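You operate a simulated robot arm through the tools that you are given. There is no shell and no other tool.

You are at the controls of a simulated robot arm. One attempt, no reset.

## Task
Measure the spacer block and put it on the mat for its size.
Fine: take the block on the bench top and measure it with the caliper; the sliding jaw ends fully open.
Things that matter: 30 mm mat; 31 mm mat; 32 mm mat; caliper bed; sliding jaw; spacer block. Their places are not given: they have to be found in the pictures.

It is judged by the outcome, as a careful person would: the job done as asked, and still so three seconds after it is handed in. It fails if anything else is knocked over, pushed out of place, dropped, spilled or broken.

## Robot
A 7-joint arm with a two-finger parallel gripper, fixed in place. Base frame: the origin is at the foot of the arm, x ahead of it, y to its left, z up. Readings come in mm, rad, newtons and seconds.
Its first joint turns from -2.897 to 2.897 rad. Payload 4.4 kg.
Tool frame: the origin (TCP) lies between the finger pads and is the grasp point; the fingertips stand 23 mm ahead of it; z points along the fingers, y is the line along which they close. Largest opening 94 mm; finger width 38, thickness 10; the body of the gripper, 54 by 96 mm, starts 39 mm behind the TCP.
Orientation is that of the tool frame in the base frame, as a unit quaternion [w, x, y, z]. With the fingers straight down and closing along the base's y, the tool's x points along the base's -x, its y along +y and its z along -z.

## Interface
- The arm moves only by the tool step_arm. Its argument "steps" is one flat list of numbers, 7 for each row, row after row: the closure, from 0 (fully open) to 1 (shut), then the shift along the base's x, y, z in mm, then the turn, a rotation vector about the base's x, y, z in rad. In form: [grip, x, y, z, ax, ay, az, grip, x, y, z, ax, ay, az, ...]. A call has 1 to 20 rows; each row is the pose to reach, as a shift and turn from the pose commanded when the call began. Rows are played at 5 a second. More than 50 mm and 0.15 rad between two rows, or a gripper value outside its range, and nothing of the call is played. Where a pose cannot be reached the arm comes as near as it can. A force on the tool above 90 N (or 10 N above the force at the start of the call, whichever is more), or a blocked arm, ends the call early, and 0.2 s more pass. Each finger travels about 72 mm/s and halts on what it meets, pressing with about 27 N; the grip force reading is that of the motor and also rises with nothing between the fingers. The clock runs only during rows and for 0.2 s after the last one: add rows that repeat a pose to give the fingers time. It gives the time, the measured TCP pose, the force on the tool (base axes), the opening and the grip force at its end, in the units of the frame above (readings bear some noise), with the torque about the TCP (base axes, N m) and any sound that the robot's microphone picked up.
- Cameras (640 x 400 px; columns grow to the right, rows downward): "scene" is fixed at [59.1, -656.5, 1536.8]; the picture's right is [0.77, -0.64, 0.00], its down [-0.27, -0.33, -0.90] and it looks along [0.57, 0.70, -0.43] (base axes); focal length 362 px, centre (320, 200). "wrist" rides on the gripper at [86, 16, -74] in the tool frame; the picture's right is [-0.18, 0.98, 0.00], its down [-0.58, -0.11, -0.81] and it looks along [-0.79, -0.15, 0.59] (tool axes); focal length 243 px, centre (320, 200).
- grab_frame(camera): a new picture of that camera. The clock stands still meanwhile.
- point_at(camera, pixels): for up to 12 pixels [column, row] of the newest picture of that camera ("zoom" is the newest enlarged one), the place [x, y, z] in the base frame of the surface seen there, good to about 2 mm, but the place of the scene camera against the robot may be out by one fixed shift of up to 25 mm in any direction. The clock stands still meanwhile.
- inspect(camera, box): a new picture of the part [left, top, right, bottom] of that camera's present view, enlarged. The clock stands still meanwhile.
- job_done(): hands the job in; it is judged then, once.

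Unless the task says otherwise, let go and move clear before handing in.

The tools are called after "Request:" by a JSON object that holds its "api" and its "payload". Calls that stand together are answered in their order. step_arm: Moves the arm, as the interface text tells. Its arguments: {"type":"object","properties":{"steps":{"type":"array","items":{"type":"number"}}},"required":["steps"]} The other tools are called the same way: grab_frame (camera) takes a picture; point_at (camera, pixels) gives the place of the surface under pixels of a picture; inspect (camera, box) takes an enlarged picture of a part of a camera's view; job_done () hands the job in.

At the start:

```text
time: 0.0
ee_pos: [489.6, 415.7, 1072.2]
tcp_rot: [0.0, -0.001, 1.0, 0.0]
force: [0.6, -0.1, 1.3]
ft_torque: [0.0, 0.02, -0.04]
opening: 93.9
grip_force: 0.0
```

scene: 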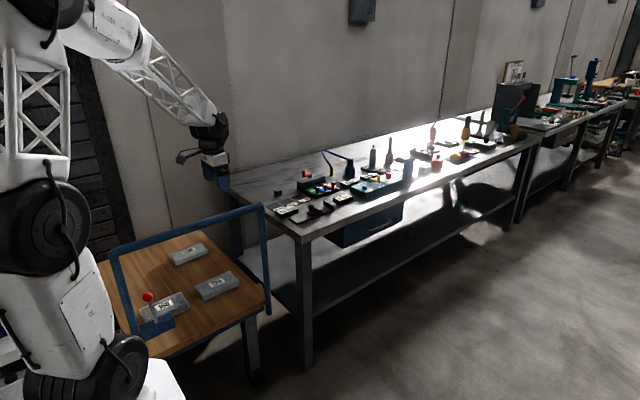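
wrist: 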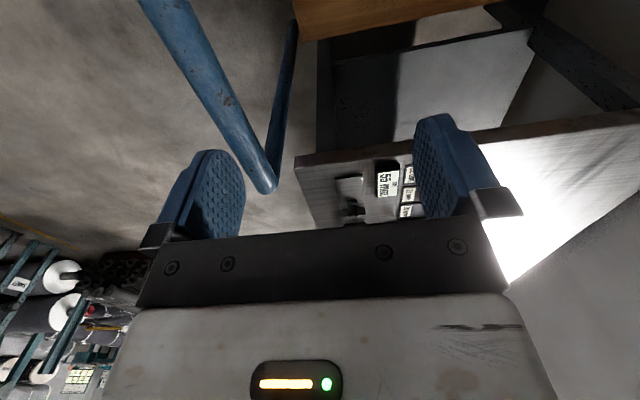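

The scene shows a wooden cart at lower left with three grey blocks and a red-knobbed thing (148,296), and a steel bench with many objects near (320,190). I'll take enlarged views of both areas.

Request:
{"api": "inspect", "payload": {"camera": "scene", "box": [90, 210, 290, 360]}}

Request:
{"api": "inspect", "payload": {"camera": "scene", "box": [230, 130, 430, 255]}}

Request:
{"api": "inspect", "payload": {"camera": "wrist", "box": [290, 130, 450, 230]}}

```text
2.67 times, centred on (190, 285) of scene
```

zoom: 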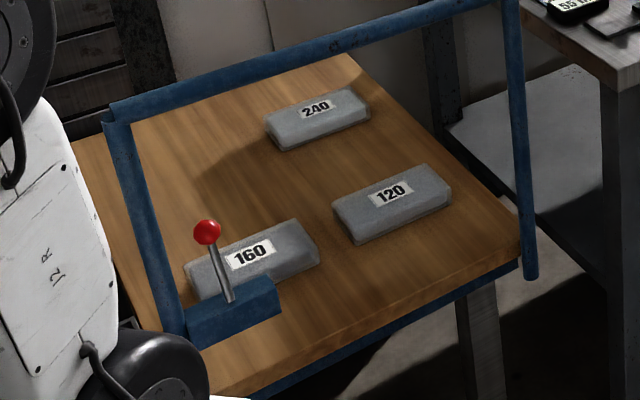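

```text
3.20 times, centred on (330, 192) of scene
```

zoom: 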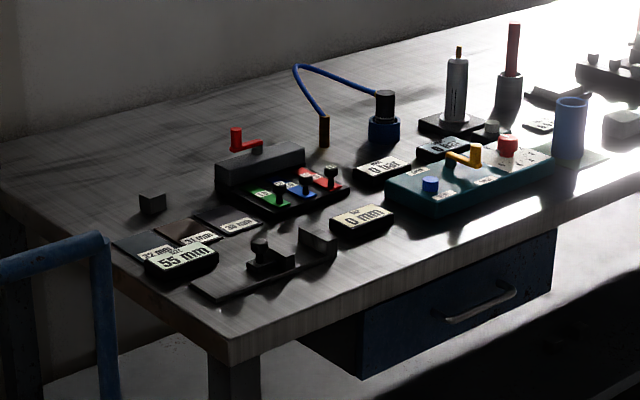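

```text
4.00 times, centred on (370, 180) of wrist
```

zoom: 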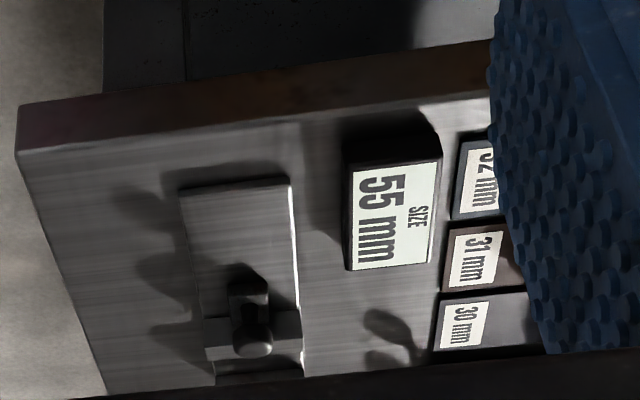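

The caliper (bed at zoom (260,270), with the knobbed sliding jaw), the "SIZE 55 mm" display, the 32/31/30 mats and a small dark cube at (152,203) are on the bench near its left end. I'll zoom in and read positions.

Request:
{"api": "inspect", "payload": {"camera": "scene", "box": [260, 175, 356, 235]}}

```text
6.67 times, centred on (308, 205) of scene
```

zoom: 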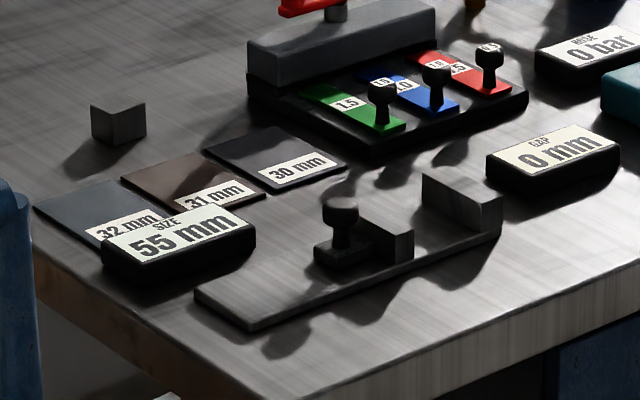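

Request:
{"api": "point_at", "payload": {"camera": "zoom", "pixels": [[116, 108], [113, 143], [92, 104], [146, 102], [147, 135], [100, 215], [180, 180], [260, 150], [250, 330], [197, 292], [500, 237], [341, 204]]}}

Request:
{"api": "point_at", "payload": {"camera": "zoom", "pixels": [[340, 250], [370, 218], [413, 230], [412, 260], [424, 176], [502, 198], [480, 230], [430, 200], [300, 310], [400, 275], [230, 300], [175, 240]]}}

```text
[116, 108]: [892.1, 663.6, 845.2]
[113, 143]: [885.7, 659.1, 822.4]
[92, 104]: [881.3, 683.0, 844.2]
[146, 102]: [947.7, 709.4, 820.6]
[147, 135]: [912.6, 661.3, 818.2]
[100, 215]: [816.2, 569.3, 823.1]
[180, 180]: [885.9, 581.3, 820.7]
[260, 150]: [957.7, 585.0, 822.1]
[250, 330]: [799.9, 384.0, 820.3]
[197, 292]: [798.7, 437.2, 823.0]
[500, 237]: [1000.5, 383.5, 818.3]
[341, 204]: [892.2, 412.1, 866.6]
```

```text
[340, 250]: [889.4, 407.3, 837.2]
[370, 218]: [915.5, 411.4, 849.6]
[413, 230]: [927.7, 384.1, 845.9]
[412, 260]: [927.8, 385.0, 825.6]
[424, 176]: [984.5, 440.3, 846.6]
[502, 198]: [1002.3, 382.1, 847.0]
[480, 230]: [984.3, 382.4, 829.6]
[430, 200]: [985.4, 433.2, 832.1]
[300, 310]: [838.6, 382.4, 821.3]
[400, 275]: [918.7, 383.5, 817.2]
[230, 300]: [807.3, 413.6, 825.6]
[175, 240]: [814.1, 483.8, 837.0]
```

Scene coordinates put the bench top at about z=818, the caliper around x 800–1000, y 383–437, and the cube near (905,672). I'll cross-check against the wrist camera, which has no unknown shift.

Request:
{"api": "inspect", "payload": {"camera": "wrist", "box": [290, 130, 450, 230]}}

Request:
{"api": "point_at", "payload": {"camera": "zoom", "pixels": [[180, 190], [290, 180], [215, 378], [302, 370], [252, 340], [245, 285], [350, 268], [432, 262], [440, 165], [440, 347], [20, 152], [290, 190]]}}

```text
4.00 times, centred on (370, 180) of wrist
```

zoom: 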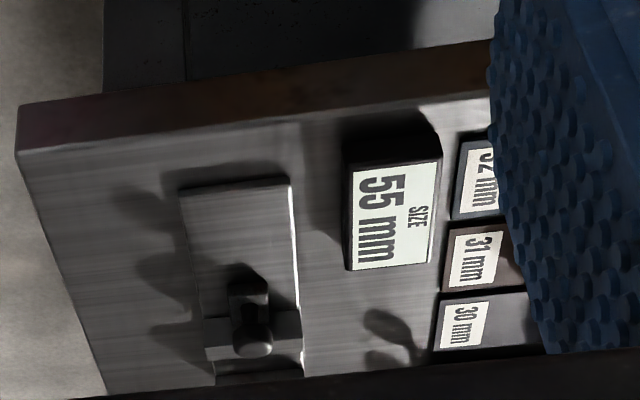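

```text
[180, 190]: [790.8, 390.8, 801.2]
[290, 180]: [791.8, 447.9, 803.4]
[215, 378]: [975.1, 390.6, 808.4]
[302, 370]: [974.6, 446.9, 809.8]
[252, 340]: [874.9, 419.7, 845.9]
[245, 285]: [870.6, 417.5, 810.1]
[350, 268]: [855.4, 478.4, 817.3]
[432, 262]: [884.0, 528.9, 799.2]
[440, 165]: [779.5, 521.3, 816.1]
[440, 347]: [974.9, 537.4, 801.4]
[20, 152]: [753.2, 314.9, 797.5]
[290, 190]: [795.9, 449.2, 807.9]
```

The wrist view gives the bench top at z≈800, the caliper bed spanning x 790–975+, y 391–448, and the knob at about (878,419,846); the scene camera is offset by about (+9,−8.5,+19). I'll check where the blue cart frame is before moving toward the bench.

Request:
{"api": "point_at", "payload": {"camera": "scene", "pixels": [[260, 206], [112, 252], [190, 229], [269, 312], [148, 296], [213, 180], [180, 252], [220, 284], [302, 235], [236, 180], [50, 235], [125, 365]]}}

Request:
{"api": "step_arm", "payload": {"steps": [0, 30, 10, 20, 0, 0, 0, 0, 60, 30, 40, 0, 0, 0, 0, 90, 50, 40, 0, 0, 0, 0, 120, 70, 40, 0, 0, 0]}}

```text
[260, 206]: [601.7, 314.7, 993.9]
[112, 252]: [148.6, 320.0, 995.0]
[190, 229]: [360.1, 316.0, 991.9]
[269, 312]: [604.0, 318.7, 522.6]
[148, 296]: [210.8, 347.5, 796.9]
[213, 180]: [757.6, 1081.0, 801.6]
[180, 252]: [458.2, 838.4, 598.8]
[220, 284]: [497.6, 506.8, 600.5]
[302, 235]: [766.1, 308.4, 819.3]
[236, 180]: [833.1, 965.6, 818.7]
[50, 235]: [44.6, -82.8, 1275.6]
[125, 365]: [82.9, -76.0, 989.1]
```

```text
time: 1.0
ee_pos: [609.2, 485.4, 1111.6]
tcp_rot: [-0.002, 0.001, 1.0, -0.001]
force: [-0.8, -0.3, 0.8]
ft_torque: [0.0, -0.05, 0.0]
opening: 93.8
grip_force: 0.0
```

The cart's blue frame bar runs along y≈325 at z≈975 for x 140–595, so I'll stay above and to the left of it. The move went cleanly; next I go further over the bench to view it with the wrist camera.

Request:
{"api": "step_arm", "payload": {"steps": [0, 30, 20, 0, 0, 0, 0, 0, 60, 40, 0, 0, 0, 0, 0, 80, 60, -10, 0, 0, 0, 0, 100, 80, -20, 0, 0, 0]}}

Request:
{"api": "grab_frame", "payload": {"camera": "wrist"}}

Request:
{"api": "grab_frame", "payload": {"camera": "scene"}}

```text
time: 2.0
ee_pos: [709.2, 564.7, 1090.6]
tcp_rot: [0.001, 0.002, 1.0, 0.0]
force: [-0.1, -0.1, 1.0]
ft_torque: [0.0, 0.0, 0.01]
opening: 94.0
grip_force: 0.0
```

```text
taken
```

wrist: 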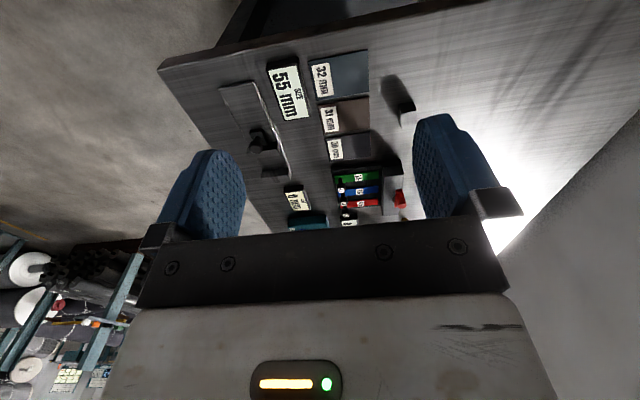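

```text
taken
```

scene: 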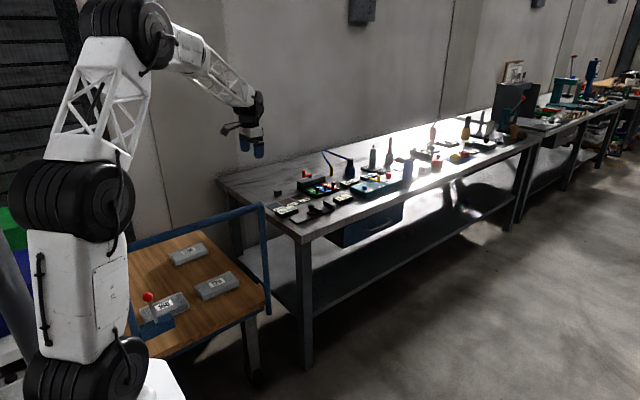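

The wrist view now shows the block at (408,118), the three mats (320–370, 50–160), the display and the caliper. I'll zoom in and read their coordinates from this camera.

Request:
{"api": "inspect", "payload": {"camera": "wrist", "box": [300, 40, 428, 120]}}

Request:
{"api": "point_at", "payload": {"camera": "wrist", "pixels": [[313, 60], [366, 52], [369, 92], [319, 100], [321, 106], [368, 98], [373, 129], [325, 137], [328, 139], [372, 133], [373, 157], [331, 161]]}}

Request:
{"api": "point_at", "payload": {"camera": "wrist", "pixels": [[404, 117], [400, 112], [413, 108], [412, 120], [402, 124], [345, 75], [346, 117], [348, 146], [258, 145], [276, 170], [225, 90], [250, 85]]}}

```text
5.00 times, centred on (364, 80) of wrist
```

zoom: 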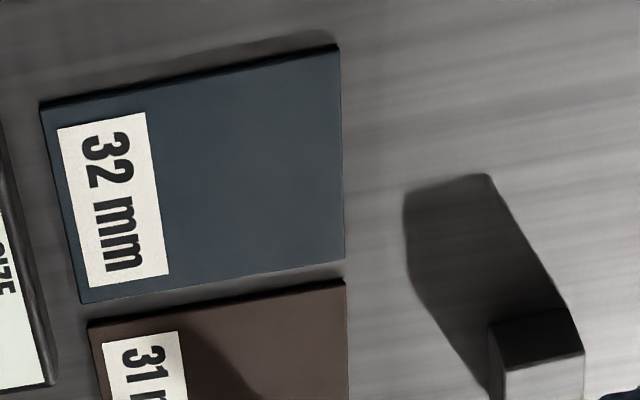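

```text
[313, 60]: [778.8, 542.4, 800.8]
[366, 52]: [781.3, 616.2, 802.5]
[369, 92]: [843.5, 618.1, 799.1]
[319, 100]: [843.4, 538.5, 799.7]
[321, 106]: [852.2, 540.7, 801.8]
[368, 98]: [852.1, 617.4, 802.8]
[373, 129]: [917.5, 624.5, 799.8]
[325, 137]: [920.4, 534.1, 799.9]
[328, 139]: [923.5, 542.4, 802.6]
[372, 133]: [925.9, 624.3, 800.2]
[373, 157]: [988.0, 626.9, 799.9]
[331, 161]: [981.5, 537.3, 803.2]
```

```text
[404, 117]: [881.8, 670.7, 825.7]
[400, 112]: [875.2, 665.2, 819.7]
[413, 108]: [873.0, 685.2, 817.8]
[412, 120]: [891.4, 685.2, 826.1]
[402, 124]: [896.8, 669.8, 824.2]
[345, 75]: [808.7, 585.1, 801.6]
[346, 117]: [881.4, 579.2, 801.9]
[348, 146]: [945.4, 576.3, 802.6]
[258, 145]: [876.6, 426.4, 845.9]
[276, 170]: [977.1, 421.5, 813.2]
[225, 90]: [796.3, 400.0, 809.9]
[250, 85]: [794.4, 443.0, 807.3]
```

Mats from the wrist view: 32 mm at x 778–844, 31 mm at 852–918, 30 mm at 925–988, all y≈540–620; the block is near (888,680) with its top at z≈826. I'll shift left and get a clear view of the block, also testing reach.

Request:
{"api": "step_arm", "payload": {"steps": [0, 15, 20, -20, 0, 0, 0, 0, 30, 40, -40, 0, 0, 0, 0, 40, 60, -60, 0, 0, 0, 0, 50, 80, -80, 0, 0, 0, 0, 50, 80, -80, 0, 0, 0]}}

Request:
{"api": "grab_frame", "payload": {"camera": "wrist"}}

```text
time: 3.2
ee_pos: [760.9, 644.8, 1010.3]
tcp_rot: [0.001, 0.001, 1.0, 0.0]
force: [0.0, -0.6, 0.2]
ft_torque: [0.02, -0.01, 0.02]
opening: 94.1
grip_force: 0.0
```

```text
taken
```

wrist: 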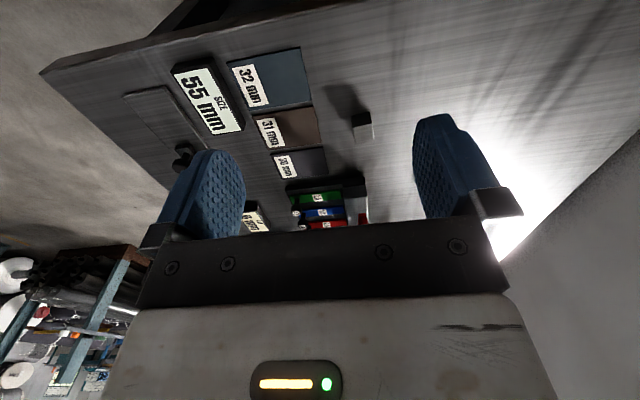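

The arm reached radius ~997 mm at z=1010 with the tool straight down. The block is now clear at (363,122); I'll zoom in to get its corners.

Request:
{"api": "inspect", "payload": {"camera": "wrist", "box": [331, 92, 395, 132]}}

```text
10.00 times, centred on (363, 112) of wrist
```

zoom: 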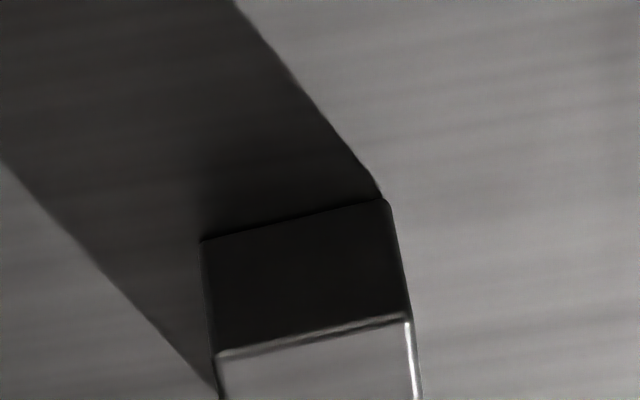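

Request:
{"api": "inspect", "payload": {"camera": "wrist", "box": [331, 102, 395, 142]}}

Request:
{"api": "point_at", "payload": {"camera": "zoom", "pixels": [[225, 265], [400, 228], [300, 250], [245, 355], [410, 350], [310, 350], [310, 290], [205, 150], [380, 105], [235, 290], [405, 245], [320, 365]]}}

```text
10.00 times, centred on (363, 122) of wrist
```

zoom: 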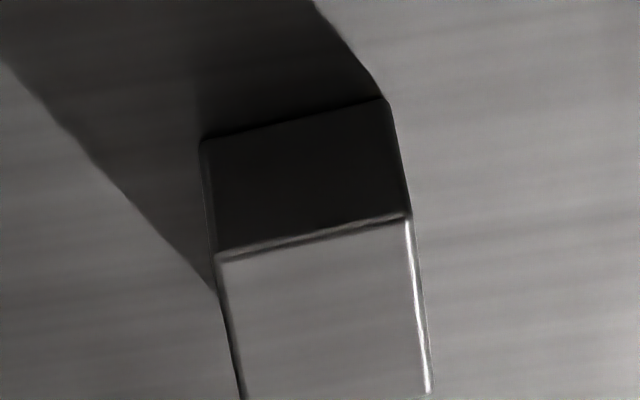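

```text
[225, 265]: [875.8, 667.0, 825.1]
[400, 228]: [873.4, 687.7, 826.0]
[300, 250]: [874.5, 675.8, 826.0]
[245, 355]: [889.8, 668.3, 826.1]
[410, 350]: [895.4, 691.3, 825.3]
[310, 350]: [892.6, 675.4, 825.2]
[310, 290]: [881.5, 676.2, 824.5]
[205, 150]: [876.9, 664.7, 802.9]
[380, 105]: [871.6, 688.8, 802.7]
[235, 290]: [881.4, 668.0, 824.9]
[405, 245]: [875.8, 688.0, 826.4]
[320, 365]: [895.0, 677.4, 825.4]
```

The block is about 24 mm wide in y, 26 mm high, and slightly turned. I'll view its far edge to get its length and exact yaw.

Request:
{"api": "inspect", "payload": {"camera": "wrist", "box": [331, 108, 395, 148]}}

Request:
{"api": "point_at", "payload": {"camera": "zoom", "pixels": [[222, 202], [404, 165], [250, 350], [430, 325], [252, 340], [425, 320], [340, 320], [340, 200], [260, 270], [400, 270], [240, 340], [330, 330]]}}

```text
10.00 times, centred on (363, 128) of wrist
```

zoom: 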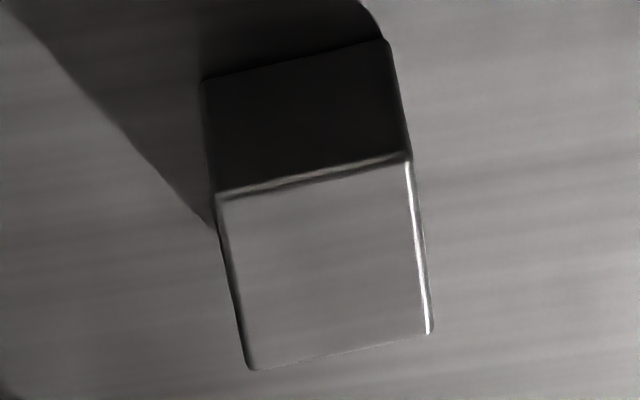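

```text
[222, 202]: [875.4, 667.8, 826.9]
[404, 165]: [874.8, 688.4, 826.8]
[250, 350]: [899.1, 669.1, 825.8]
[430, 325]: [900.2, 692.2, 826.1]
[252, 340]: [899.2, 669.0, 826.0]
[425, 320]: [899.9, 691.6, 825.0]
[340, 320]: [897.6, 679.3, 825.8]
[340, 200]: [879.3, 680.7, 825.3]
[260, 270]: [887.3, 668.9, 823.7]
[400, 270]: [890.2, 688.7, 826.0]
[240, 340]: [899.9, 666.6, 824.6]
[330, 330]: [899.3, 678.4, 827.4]
```

The block has corners near (874,666), (873,689), (902,692), (903,668) in x,y – about 24 mm wide along y, ~30 mm long along x, top z≈826, yaw ≈ +4°. Its radius (~1118 mm) is past the quoted reach, so I'll test how far the arm gets above it with the tool straight down.

Request:
{"api": "step_arm", "payload": {"steps": [0, 30, 10, -20, 0, 0, 0.02, 0, 60, 20, -40, 0, 0, 0.04, 0, 90, 28, -50, 0, 0, 0.06, 0, 127, 34, -60, 0, 0, 0.075, 0, 127, 34, -60, 0, 0, 0.075]}}

Request:
{"api": "grab_frame", "payload": {"camera": "wrist"}}

Request:
{"api": "grab_frame", "payload": {"camera": "scene"}}

```text
time: 4.4
ee_pos: [887.1, 678.7, 950.6]
tcp_rot: [-0.001, -0.038, 0.999, 0.0]
force: [-1.0, 0.0, 0.4]
ft_torque: [0.01, 0.04, 0.05]
opening: 94.0
grip_force: 0.1
```

```text
taken
```

wrist: 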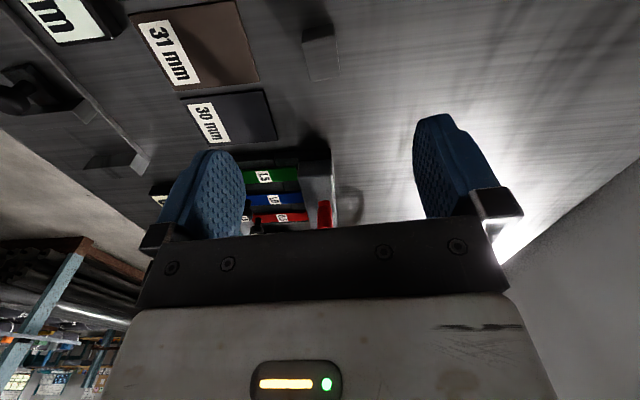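

```text
taken
```

scene: 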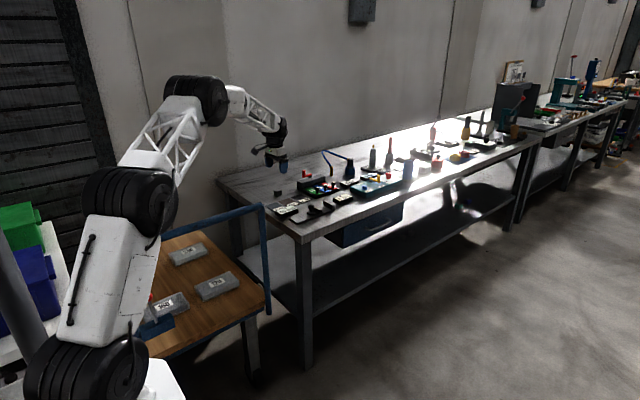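

The arm reached right above the block (887,679,951) with plenty of bend left, so reach is fine. The block shows at wrist (322,55); I'll re-measure its corners from here to set the yaw.

Request:
{"api": "inspect", "payload": {"camera": "wrist", "box": [272, 15, 368, 75]}}

```text
6.67 times, centred on (320, 45) of wrist
```

zoom: 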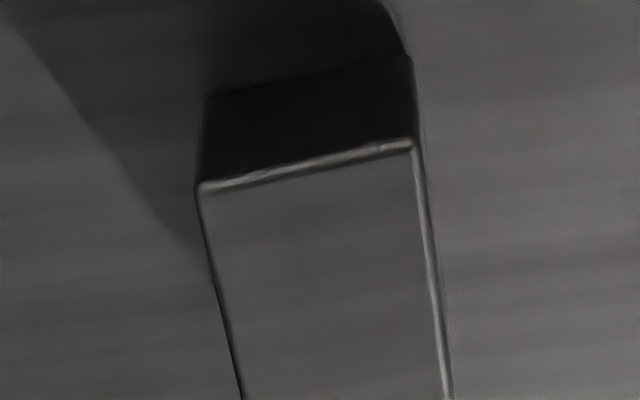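

Request:
{"api": "inspect", "payload": {"camera": "wrist", "box": [272, 25, 368, 85]}}

Request:
{"api": "point_at", "payload": {"camera": "zoom", "pixels": [[202, 124], [412, 83], [243, 340], [452, 338], [300, 200], [350, 150], [250, 330], [440, 320], [210, 130], [405, 90], [320, 330], [420, 250]]}}

```text
6.67 times, centred on (320, 55) of wrist
```

zoom: 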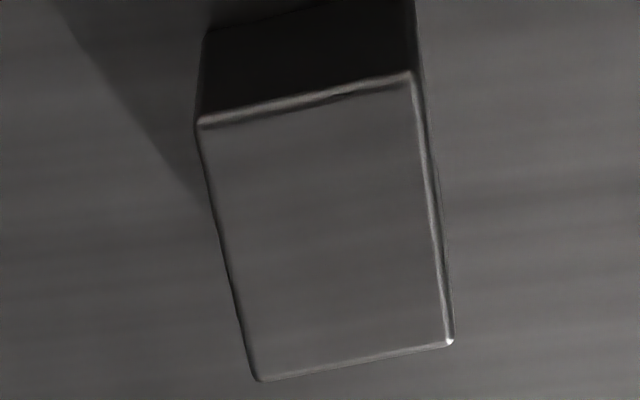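

```text
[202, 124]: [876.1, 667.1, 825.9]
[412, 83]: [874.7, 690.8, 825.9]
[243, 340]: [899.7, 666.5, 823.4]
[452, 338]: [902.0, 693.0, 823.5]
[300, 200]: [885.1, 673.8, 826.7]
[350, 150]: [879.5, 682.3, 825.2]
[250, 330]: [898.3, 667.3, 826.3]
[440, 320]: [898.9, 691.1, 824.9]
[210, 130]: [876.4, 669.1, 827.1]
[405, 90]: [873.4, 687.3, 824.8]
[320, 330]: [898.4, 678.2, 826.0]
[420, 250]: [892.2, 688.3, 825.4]
```

In the tool frame the block spans x −15…+14, y −11…+13, so the tool is nearly centred and aligned (about 1° more yaw needed). I'll narrow the fingers to ~50 mm so they clear the mats and descend to about 40 mm above the grasp height.

Request:
{"api": "step_arm", "payload": {"steps": [0.47, 0, 1.3, -20, 0, 0, 0.015, 0.47, 0.3, 1.3, -45, 0, 0, 0.015, 0.47, 0.3, 1.3, -70, 0, 0, 0.015, 0.47, 0.3, 1.3, -85, 0, 0, 0.015, 0.47, 0.3, 1.3, -85, 0, 0, 0.015]}}

Request:
{"api": "grab_frame", "payload": {"camera": "wrist"}}

Request:
{"api": "inspect", "payload": {"camera": "scene", "box": [230, 130, 390, 230]}}

```text
time: 5.6
ee_pos: [887.4, 681.0, 865.4]
tcp_rot: [0.0, -0.044, 0.999, 0.0]
force: [0.2, 0.8, 0.1]
ft_torque: [-0.02, -0.02, 0.02]
opening: 50.0
grip_force: 0.1
```

```text
taken
```

wrist: 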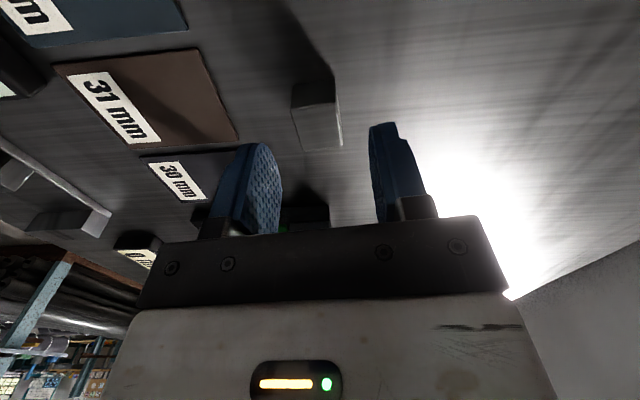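

```text
4.00 times, centred on (310, 180) of scene
```

zoom: 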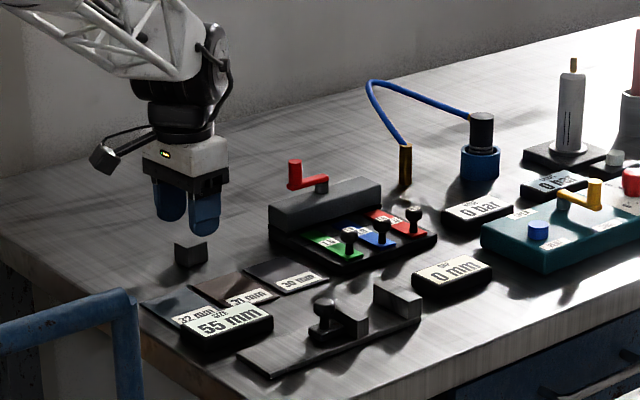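

Fingers are at 50 mm and the tool is above the block, which appears at wrist (290–340, 80–150). I'll check its corners once more before the final descent.

Request:
{"api": "inspect", "payload": {"camera": "wrist", "box": [260, 70, 388, 150]}}

```text
5.00 times, centred on (324, 110) of wrist
```

zoom: 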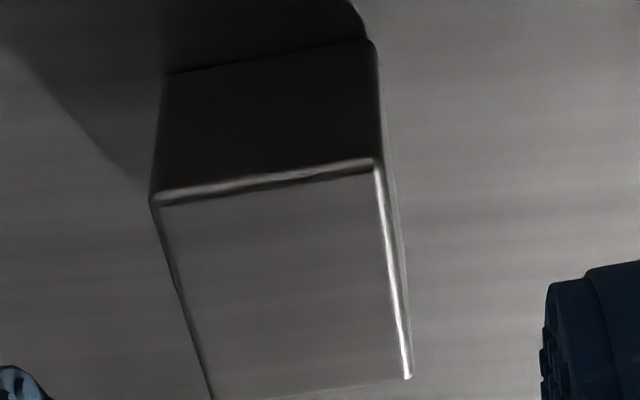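

The block sits within about 1 mm of centre and is aligned with the tool. I'll make a 1 mm correction, descend to z≈828 (fingertips ~5 mm above the bench), and close.

Request:
{"api": "step_arm", "payload": {"steps": [0.47, -1, -1, -12, 0, 0, 0, 0.47, -1, -1, -25, 0, 0, 0, 0.47, -1, -1, -37.5, 0, 0, 0, 0.47, -1, -1, -37.5, 0, 0, 0]}}

```text
time: 6.6
ee_pos: [887.1, 678.4, 828.8]
tcp_rot: [-0.001, -0.044, 0.999, 0.0]
force: [-1.0, 0.2, -0.4]
ft_torque: [0.01, -0.01, -0.01]
opening: 49.6
grip_force: 0.0
```

Now at grasp height with no contact force. I'll close the fingers on the block.

Request:
{"api": "step_arm", "payload": {"steps": [0.65, 0, 0, 0, 0, 0, 0, 0.75, 0, 0, 0, 0, 0, 0, 1, 0, 0, 0, 0, 0, 0, 1, 0, 0, 0, 0, 0, 0]}}

Request:
{"api": "inspect", "payload": {"camera": "scene", "box": [230, 130, 390, 230]}}

```text
time: 7.6
ee_pos: [886.4, 678.9, 829.3]
tcp_rot: [-0.001, -0.045, 0.999, 0.0]
force: [-0.1, 0.4, -0.1]
ft_torque: [-0.01, 0.0, 0.0]
opening: 25.8
grip_force: 26.6
```

```text
4.00 times, centred on (310, 180) of scene
```

zoom: 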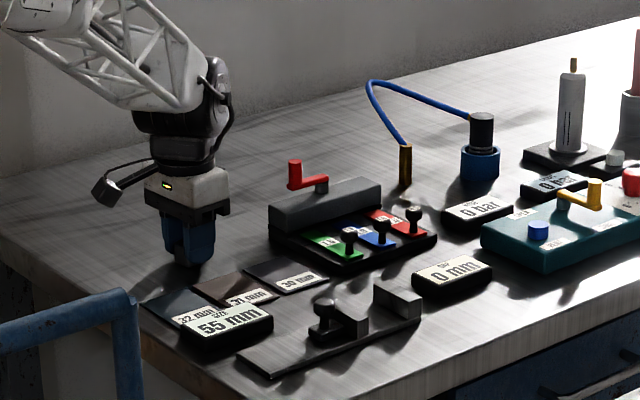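

The block is held at 25.8 mm with 26.6 N. I'll lift straight up, square the yaw, and carry it over toward the caliper at z≈950 for a close survey.

Request:
{"api": "step_arm", "payload": {"steps": [1, 0, 0, 15, 0, 0, 0, 1, 0, 0, 40, 0, 0, 0, 1, 0, 0, 80, 0, 0, 0, 1, 0, 0, 120, 0, 0, -0.04, 1, -10, -40, 120, 0, 0, -0.09, 1, -18, -80, 120, 0, 0, -0.09, 1, -26, -120, 120, 0, 0, -0.09, 1, -32, -160, 120, 0, 0, -0.09, 1, -36, -200, 120, 0, 0, -0.09, 1, -36, -240, 120, 0, 0, -0.09, 1, -36, -240, 120, 0, 0, -0.09]}}

Request:
{"api": "grab_frame", "payload": {"camera": "wrist"}}

Request:
{"api": "inspect", "payload": {"camera": "scene", "box": [230, 130, 390, 230]}}

```text
time: 10.0
ee_pos: [847.9, 440.2, 949.3]
tcp_rot: [0.0, 0.0, 1.0, -0.001]
force: [-0.1, 0.1, -1.3]
ft_torque: [0.03, 0.0, 0.02]
opening: 26.0
grip_force: 27.5
```

```text
taken
```

wrist: 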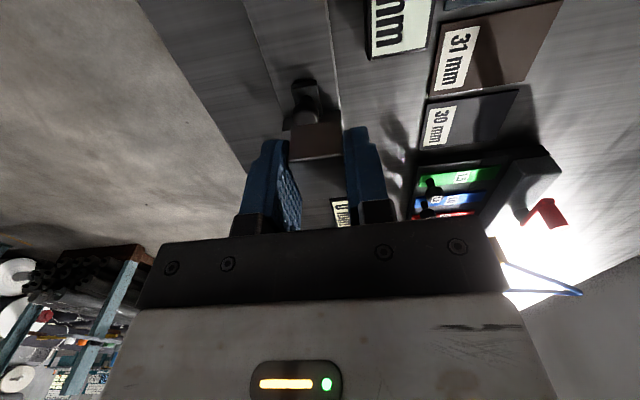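

```text
4.00 times, centred on (310, 180) of scene
```

zoom: 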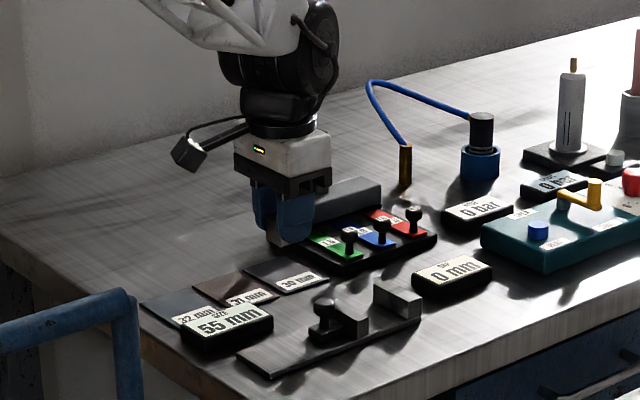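

The block is held and the gripper is over the caliper. The fingers hide part of the gap, so I'll zoom on this view and then move left to look across the caliper.

Request:
{"api": "inspect", "payload": {"camera": "wrist", "box": [230, 60, 390, 160]}}

Request:
{"api": "step_arm", "payload": {"steps": [1, -20, 30, 0, 0, 0, 0, 1, -40, 60, 0, 0, 0, 0, 1, -50, 90, 0, 0, 0, 0, 1, -50, 110, 0, 0, 0, 0, 1, -50, 110, 0, 0, 0, 0]}}

Request:
{"api": "grab_frame", "payload": {"camera": "wrist"}}

```text
4.00 times, centred on (310, 110) of wrist
```

zoom: 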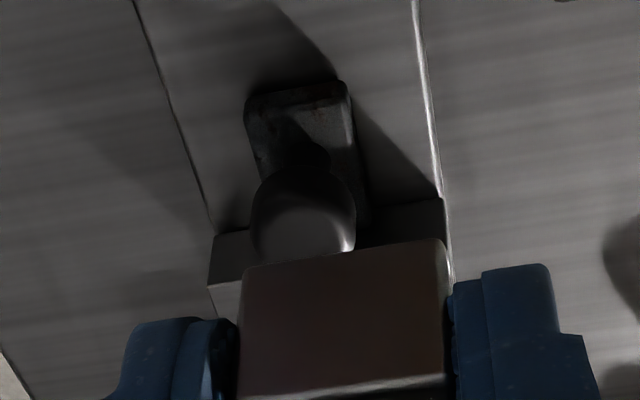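

```text
time: 11.2
ee_pos: [797.5, 551.0, 949.1]
tcp_rot: [0.0, 0.0, 1.0, 0.0]
force: [0.1, -0.1, -2.2]
ft_torque: [0.05, 0.04, 0.04]
opening: 25.9
grip_force: 27.0
```

```text
taken
```

wrist: 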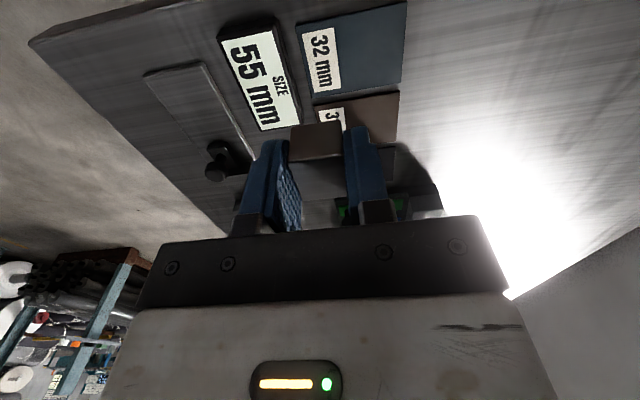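

The left finger hides the jaw gap. I'll move forward to about (950,500,950), from where the gap should appear left of and above the fingers.

Request:
{"api": "step_arm", "payload": {"steps": [1, 40, -10, 0, 0, 0, 0, 1, 80, -30, 0, 0, 0, 0, 1, 120, -40, 0, 0, 0, 0, 1, 150, -51, 0, 0, 0, 0, 1, 150, -51, 0, 0, 0, 0]}}

Request:
{"api": "grab_frame", "payload": {"camera": "wrist"}}

Request:
{"api": "inspect", "payload": {"camera": "wrist", "box": [140, 10, 300, 110]}}

```text
time: 12.4
ee_pos: [949.8, 498.7, 947.5]
tcp_rot: [0.0, 0.0, 1.0, 0.0]
force: [-0.5, 0.0, -1.4]
ft_torque: [0.0, 0.01, 0.0]
opening: 25.7
grip_force: 26.9
```

```text
taken
```

wrist: 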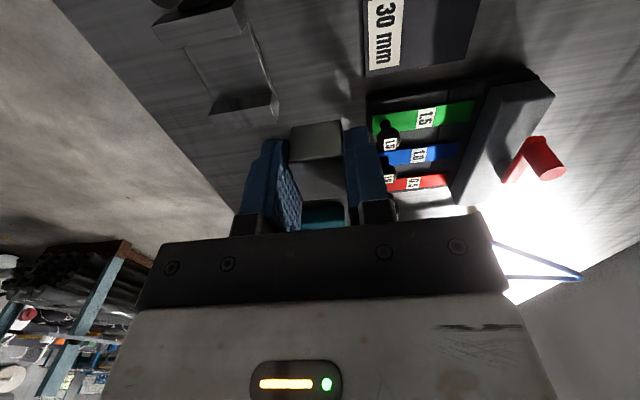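

```text
4.00 times, centred on (220, 60) of wrist
```

zoom: 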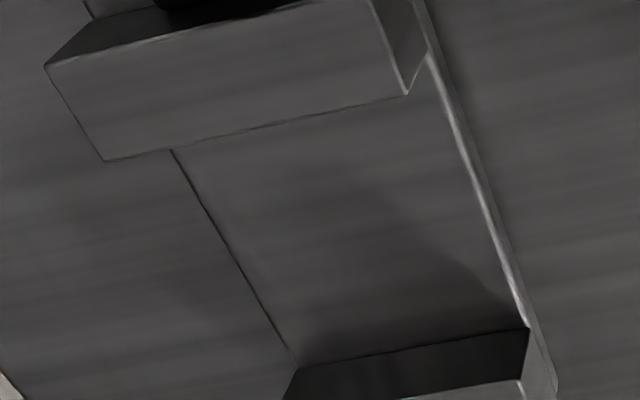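

The gap between jaws is now clear: sliding jaw top face at zoom (105–405, 95–160), bed between, and fixed jaw inner face foot at (297–528, 328–368). I'll read their positions.

Request:
{"api": "point_at", "payload": {"camera": "zoom", "pixels": [[110, 155], [400, 92], [55, 70], [365, 8], [405, 75], [250, 200], [400, 250], [300, 360], [525, 332], [310, 380], [520, 345], [450, 392]]}}

Request:
{"api": "point_at", "payload": {"camera": "wrist", "pixels": [[215, 112], [265, 104], [272, 112], [280, 108], [225, 115], [210, 108], [230, 80], [258, 80], [190, 60], [200, 52], [282, 90], [210, 30]]}}

Request:
{"api": "inspect", "payload": {"camera": "wrist", "box": [140, 60, 300, 160]}}

```text
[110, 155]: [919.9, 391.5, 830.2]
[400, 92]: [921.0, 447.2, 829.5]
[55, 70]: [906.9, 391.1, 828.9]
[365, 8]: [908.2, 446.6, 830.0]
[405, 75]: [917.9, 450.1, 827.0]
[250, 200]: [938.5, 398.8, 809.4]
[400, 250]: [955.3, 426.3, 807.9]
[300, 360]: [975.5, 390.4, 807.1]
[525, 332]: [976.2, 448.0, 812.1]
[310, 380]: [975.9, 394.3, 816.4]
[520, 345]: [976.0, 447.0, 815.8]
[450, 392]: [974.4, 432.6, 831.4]
```

```text
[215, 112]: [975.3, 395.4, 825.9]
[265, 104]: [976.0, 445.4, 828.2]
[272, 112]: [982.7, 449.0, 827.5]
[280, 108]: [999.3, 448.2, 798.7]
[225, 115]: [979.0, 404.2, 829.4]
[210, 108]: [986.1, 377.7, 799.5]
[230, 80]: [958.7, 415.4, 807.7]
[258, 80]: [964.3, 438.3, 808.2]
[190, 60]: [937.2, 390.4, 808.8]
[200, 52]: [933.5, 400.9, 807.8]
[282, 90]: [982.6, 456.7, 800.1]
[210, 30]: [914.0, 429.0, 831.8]
```

```text
4.00 times, centred on (220, 110) of wrist
```

zoom: 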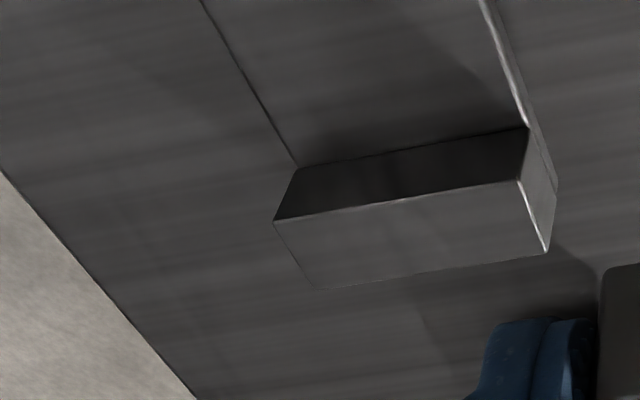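

The gap runs from x≈920.5 to 975.5, y 391–448, with bed top z≈808 and jaw tops ≈829. I'll centre the block at (949,419.5) above the gap and descend to ~870 first.

Request:
{"api": "step_arm", "payload": {"steps": [1, 0, -30, 0, 0, 0, 0, 1, -0.8, -60, 0, 0, 0, 0, 1, -0.8, -79, 0, 0, 0, 0, 1, -0.8, -79, -30, 0, 0, 0, 1, -0.8, -79, -60, 0, 0, 0, 1, -0.8, -79, -77, 0, 0, 0, 1, -0.8, -79, -77, 0, 0, 0]}}

Request:
{"api": "grab_frame", "payload": {"camera": "wrist"}}

Request:
{"api": "inspect", "payload": {"camera": "scene", "box": [260, 160, 372, 230]}}

```text
time: 14.0
ee_pos: [948.8, 420.1, 869.7]
tcp_rot: [0.0, 0.0, 1.0, 0.0]
force: [0.2, 0.4, -2.0]
ft_torque: [0.0, -0.01, 0.01]
opening: 25.5
grip_force: 26.8
```

```text
taken
```

wrist: 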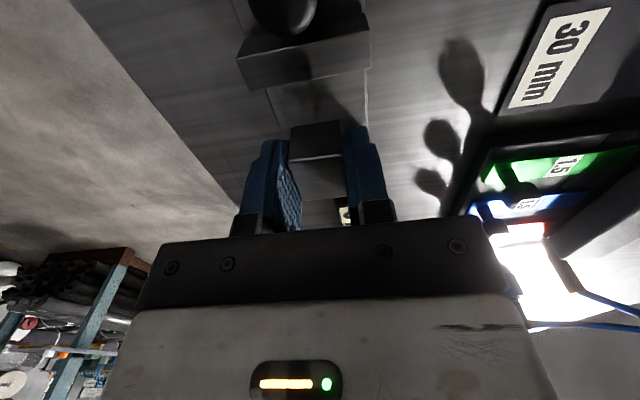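

```text
5.71 times, centred on (316, 195) of scene
```

zoom: 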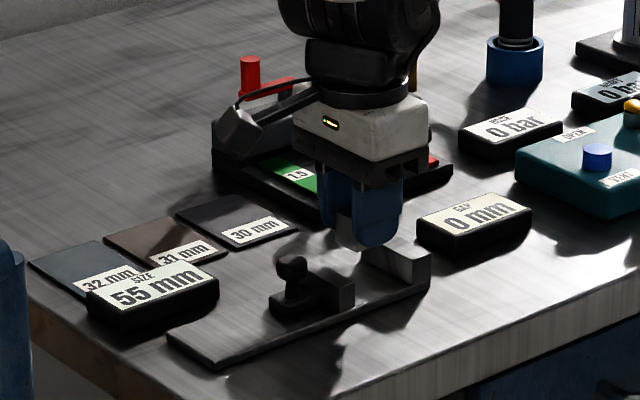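

The gripper is centred over the gap. I'll check the held block's actual edges from the wrist view before lowering.

Request:
{"api": "inspect", "payload": {"camera": "wrist", "box": [230, 60, 390, 160]}}

Request:
{"api": "point_at", "payload": {"camera": "zoom", "pixels": [[245, 262], [440, 245], [340, 250], [340, 300], [250, 370], [440, 360], [340, 365], [340, 385]]}}

```text
4.00 times, centred on (310, 110) of wrist
```

zoom: 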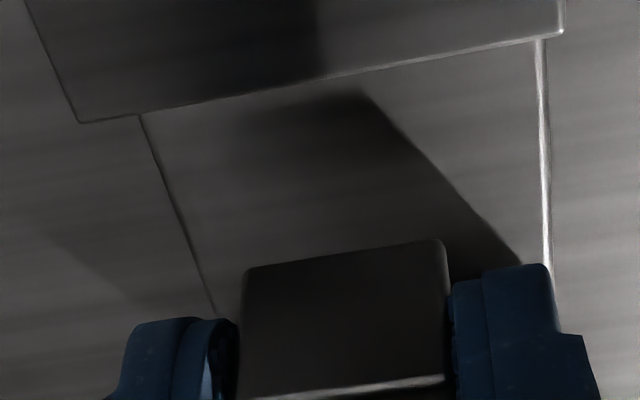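

```text
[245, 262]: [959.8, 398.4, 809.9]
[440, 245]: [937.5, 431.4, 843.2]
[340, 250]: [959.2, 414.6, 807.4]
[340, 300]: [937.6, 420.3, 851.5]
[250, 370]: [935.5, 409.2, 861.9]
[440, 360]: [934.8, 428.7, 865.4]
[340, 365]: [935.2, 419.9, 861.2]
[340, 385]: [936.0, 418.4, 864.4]
```

The block's near face is at x≈935.5 and its bottom at z≈841, well inside the gap. I'll lower to just above the bed.

Request:
{"api": "step_arm", "payload": {"steps": [1, 0, -0.5, -12, 0, 0, 0, 1, 0, -0.5, -24, 0, 0, 0, 1, 0, -0.5, -30, 0, 0, 0, 1, 0, -0.5, -30, 0, 0, 0]}}

```text
time: 15.0
ee_pos: [949.1, 420.6, 840.9]
tcp_rot: [0.0, 0.0, 1.0, 0.0]
force: [-0.2, 0.2, -0.9]
ft_torque: [0.0, 0.03, -0.01]
opening: 25.7
grip_force: 27.7
```

Free of contact at z≈840. I'll lower in small steps to feel for the bed.

Request:
{"api": "step_arm", "payload": {"steps": [1, 0, 0, -1, 0, 0, 0, 1, 0, 0, -2, 0, 0, 0, 1, 0, 0, -2, 0, 0, 0]}}

```text
time: 15.8
ee_pos: [949.0, 419.5, 838.4]
tcp_rot: [0.0, 0.001, 1.0, 0.0]
force: [0.1, 0.1, -0.9]
ft_torque: [0.01, 0.0, 0.04]
opening: 25.6
grip_force: 26.6
```

Request:
{"api": "step_arm", "payload": {"steps": [1, 0, 0, -0.5, 0, 0, 0, 1, 0, 0, -1, 0, 0, 0, 1, 0, 0, -1, 0, 0, 0]}}

```text
time: 16.6
ee_pos: [948.7, 419.3, 837.9]
tcp_rot: [-0.001, 0.0, 1.0, 0.001]
force: [0.0, -0.2, -0.4]
ft_torque: [-0.02, -0.01, -0.04]
opening: 25.7
grip_force: 26.8
```

Request:
{"api": "step_arm", "payload": {"steps": [1, 0, 0, -0.5, 0, 0, 0, 1, 0, 0, -1, 0, 0, 0, 1, 0, 0, -1, 0, 0, 0]}}

Request:
{"api": "inspect", "payload": {"camera": "scene", "box": [292, 175, 356, 215]}}

```text
time: 17.4
ee_pos: [948.4, 418.6, 837.4]
tcp_rot: [0.0, 0.0, 1.0, 0.0]
force: [0.6, 0.2, -1.5]
ft_torque: [0.0, 0.03, 0.02]
opening: 25.5
grip_force: 27.5
```

```text
10.00 times, centred on (324, 195) of scene
```

zoom: 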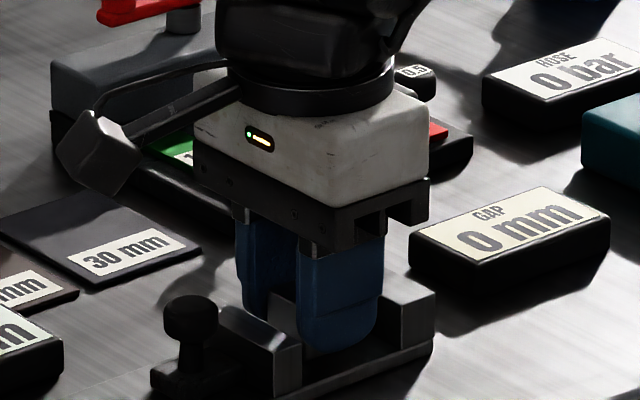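

No contact yet; I'll keep easing down in half-millimetre steps.

Request:
{"api": "step_arm", "payload": {"steps": [1, 0, 0, -0.5, 0, 0, 0, 1, 0, 0, -1, 0, 0, 0, 1, 0, 0, -1, 0, 0, 0]}}

```text
time: 18.2
ee_pos: [948.5, 419.3, 837.5]
tcp_rot: [0.0, -0.001, 1.0, 0.001]
force: [0.4, 0.0, 1.1]
ft_torque: [0.01, 0.08, 0.01]
opening: 25.7
grip_force: 26.7
```

Request:
{"api": "step_arm", "payload": {"steps": [1, 0, 0, -0.5, 0, 0, 0, 1, 0, 0, -0.5, 0, 0, 0]}}

```text
time: 18.8
ee_pos: [949.0, 419.1, 837.9]
tcp_rot: [0.0, 0.0, 1.0, 0.0]
force: [0.6, -2.5, 6.1]
ft_torque: [-0.05, 0.07, 0.04]
opening: 25.7
grip_force: 27.1
```

The z force rose to 6 N, so the block is resting on the bed. I'll open slowly to ~50 mm and then lift straight up.

Request:
{"api": "step_arm", "payload": {"steps": [0.68, 0, 0, 0, 0, 0, 0, 0.6, 0, 0, 0, 0, 0, 0, 0.5, 0, 0, 0.5, 0, 0, 0, 0.47, 0, 0, 0.5, 0, 0, 0]}}

Request:
{"api": "inspect", "payload": {"camera": "scene", "box": [292, 175, 356, 215]}}

```text
time: 19.8
ee_pos: [948.6, 418.9, 836.7]
tcp_rot: [0.0, 0.0, 1.0, 0.001]
force: [0.2, -0.2, -0.2]
ft_torque: [-0.03, 0.01, 0.0]
opening: 49.8
grip_force: 0.0
```

```text
10.00 times, centred on (324, 195) of scene
```

zoom: 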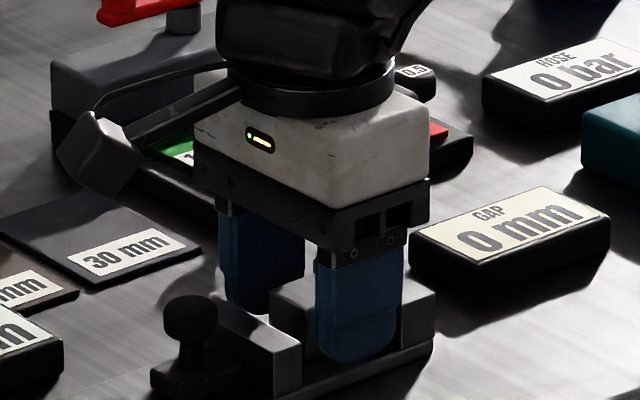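

The block stands on the bed between the jaws and the fingers are free. I'll lift clear and back off toward −x to survey the knob.

Request:
{"api": "step_arm", "payload": {"steps": [0.47, 0, 0, 15, 0, 0, 0, 0.47, 0, 0, 40, 0, 0, 0, 0.47, 0, 0, 80, 0, 0, 0, 0.47, -30, 0, 100, 0, 0, 0, 0.47, -71, 0.5, 100, 0, 0, 0, 0.47, -71, 0.5, 100, 0, 0, 0]}}

Request:
{"api": "grab_frame", "payload": {"camera": "wrist"}}

Request:
{"api": "inspect", "payload": {"camera": "scene", "box": [272, 175, 352, 225]}}

```text
time: 21.2
ee_pos: [878.2, 419.8, 934.9]
tcp_rot: [0.0, 0.0, 1.0, 0.0]
force: [-0.6, 0.6, -0.2]
ft_torque: [0.01, -0.01, -0.01]
opening: 49.7
grip_force: 0.1
```

```text
taken
```

wrist: 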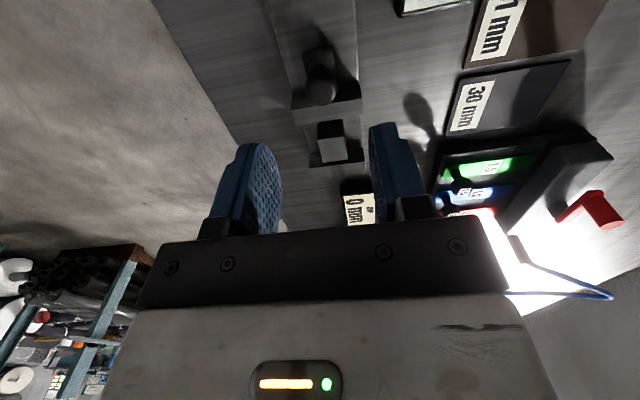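

```text
8.00 times, centred on (312, 200) of scene
```

zoom: 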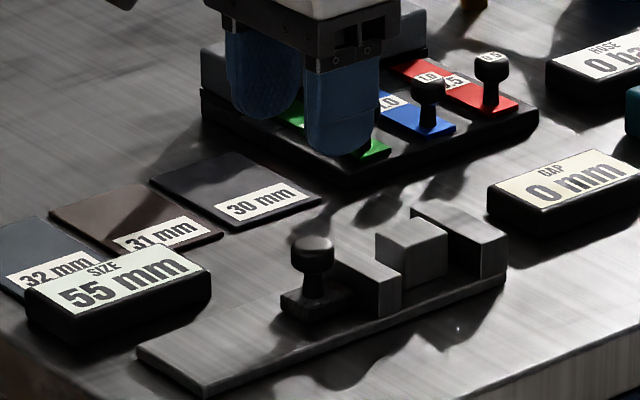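

The block sits squarely in the jaws. I'll zoom on the knob at wrist (320,85) to get its position and size.

Request:
{"api": "inspect", "payload": {"camera": "wrist", "box": [256, 30, 384, 110]}}

Request:
{"api": "point_at", "payload": {"camera": "zoom", "pixels": [[325, 300], [325, 350], [250, 300], [410, 300], [325, 250], [310, 170], [320, 100], [250, 110], [385, 100], [210, 340], [480, 330], [325, 220]]}}

```text
5.00 times, centred on (320, 70) of wrist
```

zoom: 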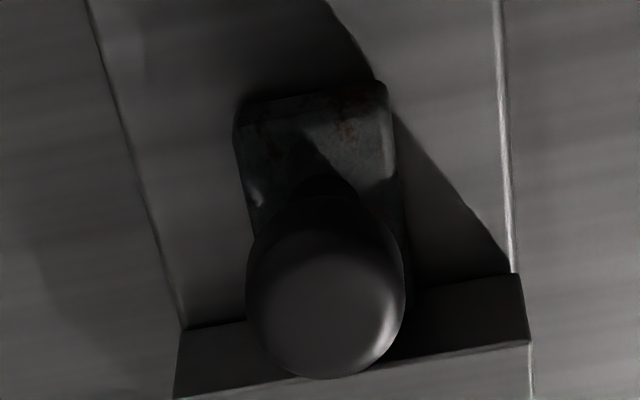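

```text
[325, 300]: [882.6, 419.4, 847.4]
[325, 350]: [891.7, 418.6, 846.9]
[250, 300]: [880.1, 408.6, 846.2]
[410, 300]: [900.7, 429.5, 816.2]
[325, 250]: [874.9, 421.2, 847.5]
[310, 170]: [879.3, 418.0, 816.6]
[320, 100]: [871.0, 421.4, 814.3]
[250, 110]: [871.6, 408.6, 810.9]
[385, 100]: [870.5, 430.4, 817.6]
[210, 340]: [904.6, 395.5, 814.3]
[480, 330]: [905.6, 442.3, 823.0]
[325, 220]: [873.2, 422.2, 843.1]
```

The knob head is about 22 mm wide, centred near (883,420), top z≈847; the jaw plate starts at x≈906 with top z≈829.5. I'll descend around the knob at x≈881 so the fingers stay clear of the plate, with tips at z≈828.

Request:
{"api": "step_arm", "payload": {"steps": [0.47, 2.5, 0.4, -25, 0, 0, 0, 0.47, 2.5, 0.4, -50, 0, 0, 0, 0.47, 2.5, 0.4, -70, 0, 0, 0, 0.47, 2.5, 0.4, -83.5, 0, 0, 0, 0.47, 2.5, 0.4, -83.5, 0, 0, 0]}}

Request:
{"api": "grab_frame", "payload": {"camera": "wrist"}}

Request:
{"api": "inspect", "payload": {"camera": "scene", "box": [272, 175, 352, 225]}}

```text
time: 22.4
ee_pos: [882.0, 419.1, 852.2]
tcp_rot: [0.0, 0.0, 1.0, -0.001]
force: [0.0, -0.3, 0.5]
ft_torque: [-0.01, 0.01, -0.01]
opening: 49.9
grip_force: 0.1
```

```text
taken
```

wrist: 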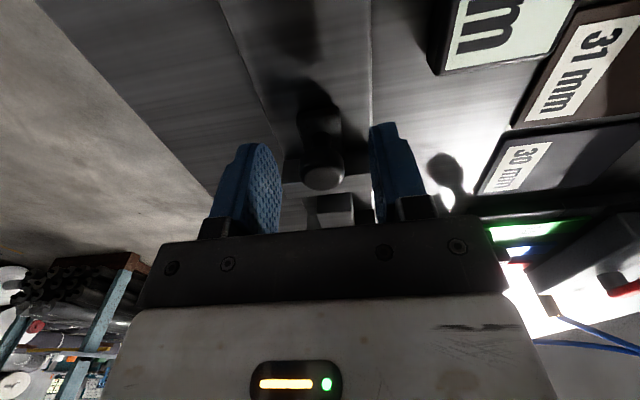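

```text
8.00 times, centred on (312, 200) of scene
```

zoom: 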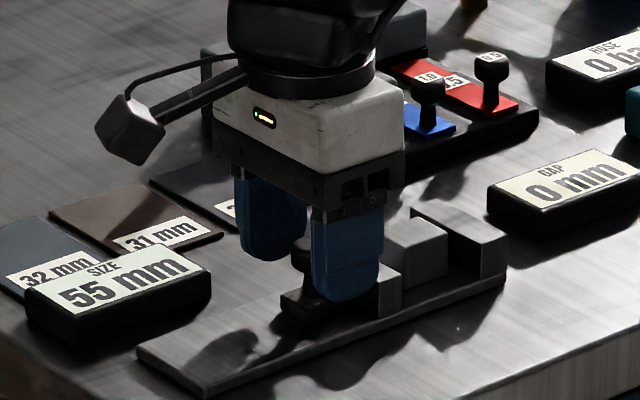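

The fingers straddle the knob without contact. I'll close on it.

Request:
{"api": "step_arm", "payload": {"steps": [0.65, 0, 0, 0, 0, 0, 0, 0.75, 0, 0, 0, 0, 0, 0, 0.85, 0, 0, 0, 0, 0, 0, 0.85, 0, 0, 0, 0, 0, 0]}}

Request:
{"api": "inspect", "payload": {"camera": "scene", "box": [272, 175, 352, 225]}}

```text
time: 23.4
ee_pos: [881.3, 420.6, 851.5]
tcp_rot: [0.0, 0.0, 1.0, 0.0]
force: [2.6, 9.0, -2.7]
ft_torque: [0.13, -0.06, 0.04]
opening: 22.4
grip_force: 45.1
```

```text
8.00 times, centred on (312, 200) of scene
```

zoom: 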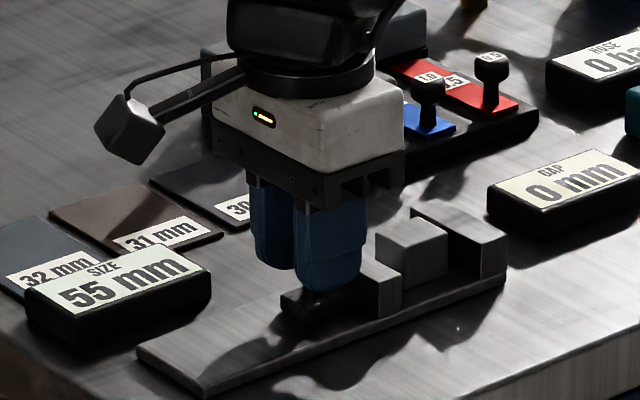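

The knob is gripped at 22.4 mm with a small sideways load (9 N in y), so I'll relieve it with a +0.4 mm y shift and begin pushing the jaw +x slowly.

Request:
{"api": "step_arm", "payload": {"steps": [0.85, 0, 0.4, 0, 0, 0, 0, 0.85, 2, 0.4, 0, 0, 0, 0, 0.85, 4, 0.4, 0, 0, 0, 0, 0.85, 6, 0.4, 0, 0, 0, 0, 0.85, 6, 0.4, 0, 0, 0, 0]}}

Request:
{"api": "inspect", "payload": {"camera": "scene", "box": [272, 175, 352, 225]}}

```text
time: 24.6
ee_pos: [886.7, 419.9, 852.3]
tcp_rot: [0.0, 0.001, 1.0, 0.001]
force: [-1.1, -4.8, -7.5]
ft_torque: [-0.06, 0.46, -0.04]
opening: 22.7
grip_force: 45.3
```

```text
8.00 times, centred on (312, 200) of scene
```

zoom: 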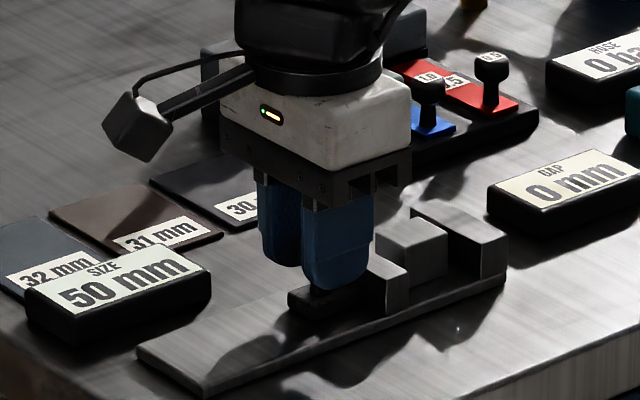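

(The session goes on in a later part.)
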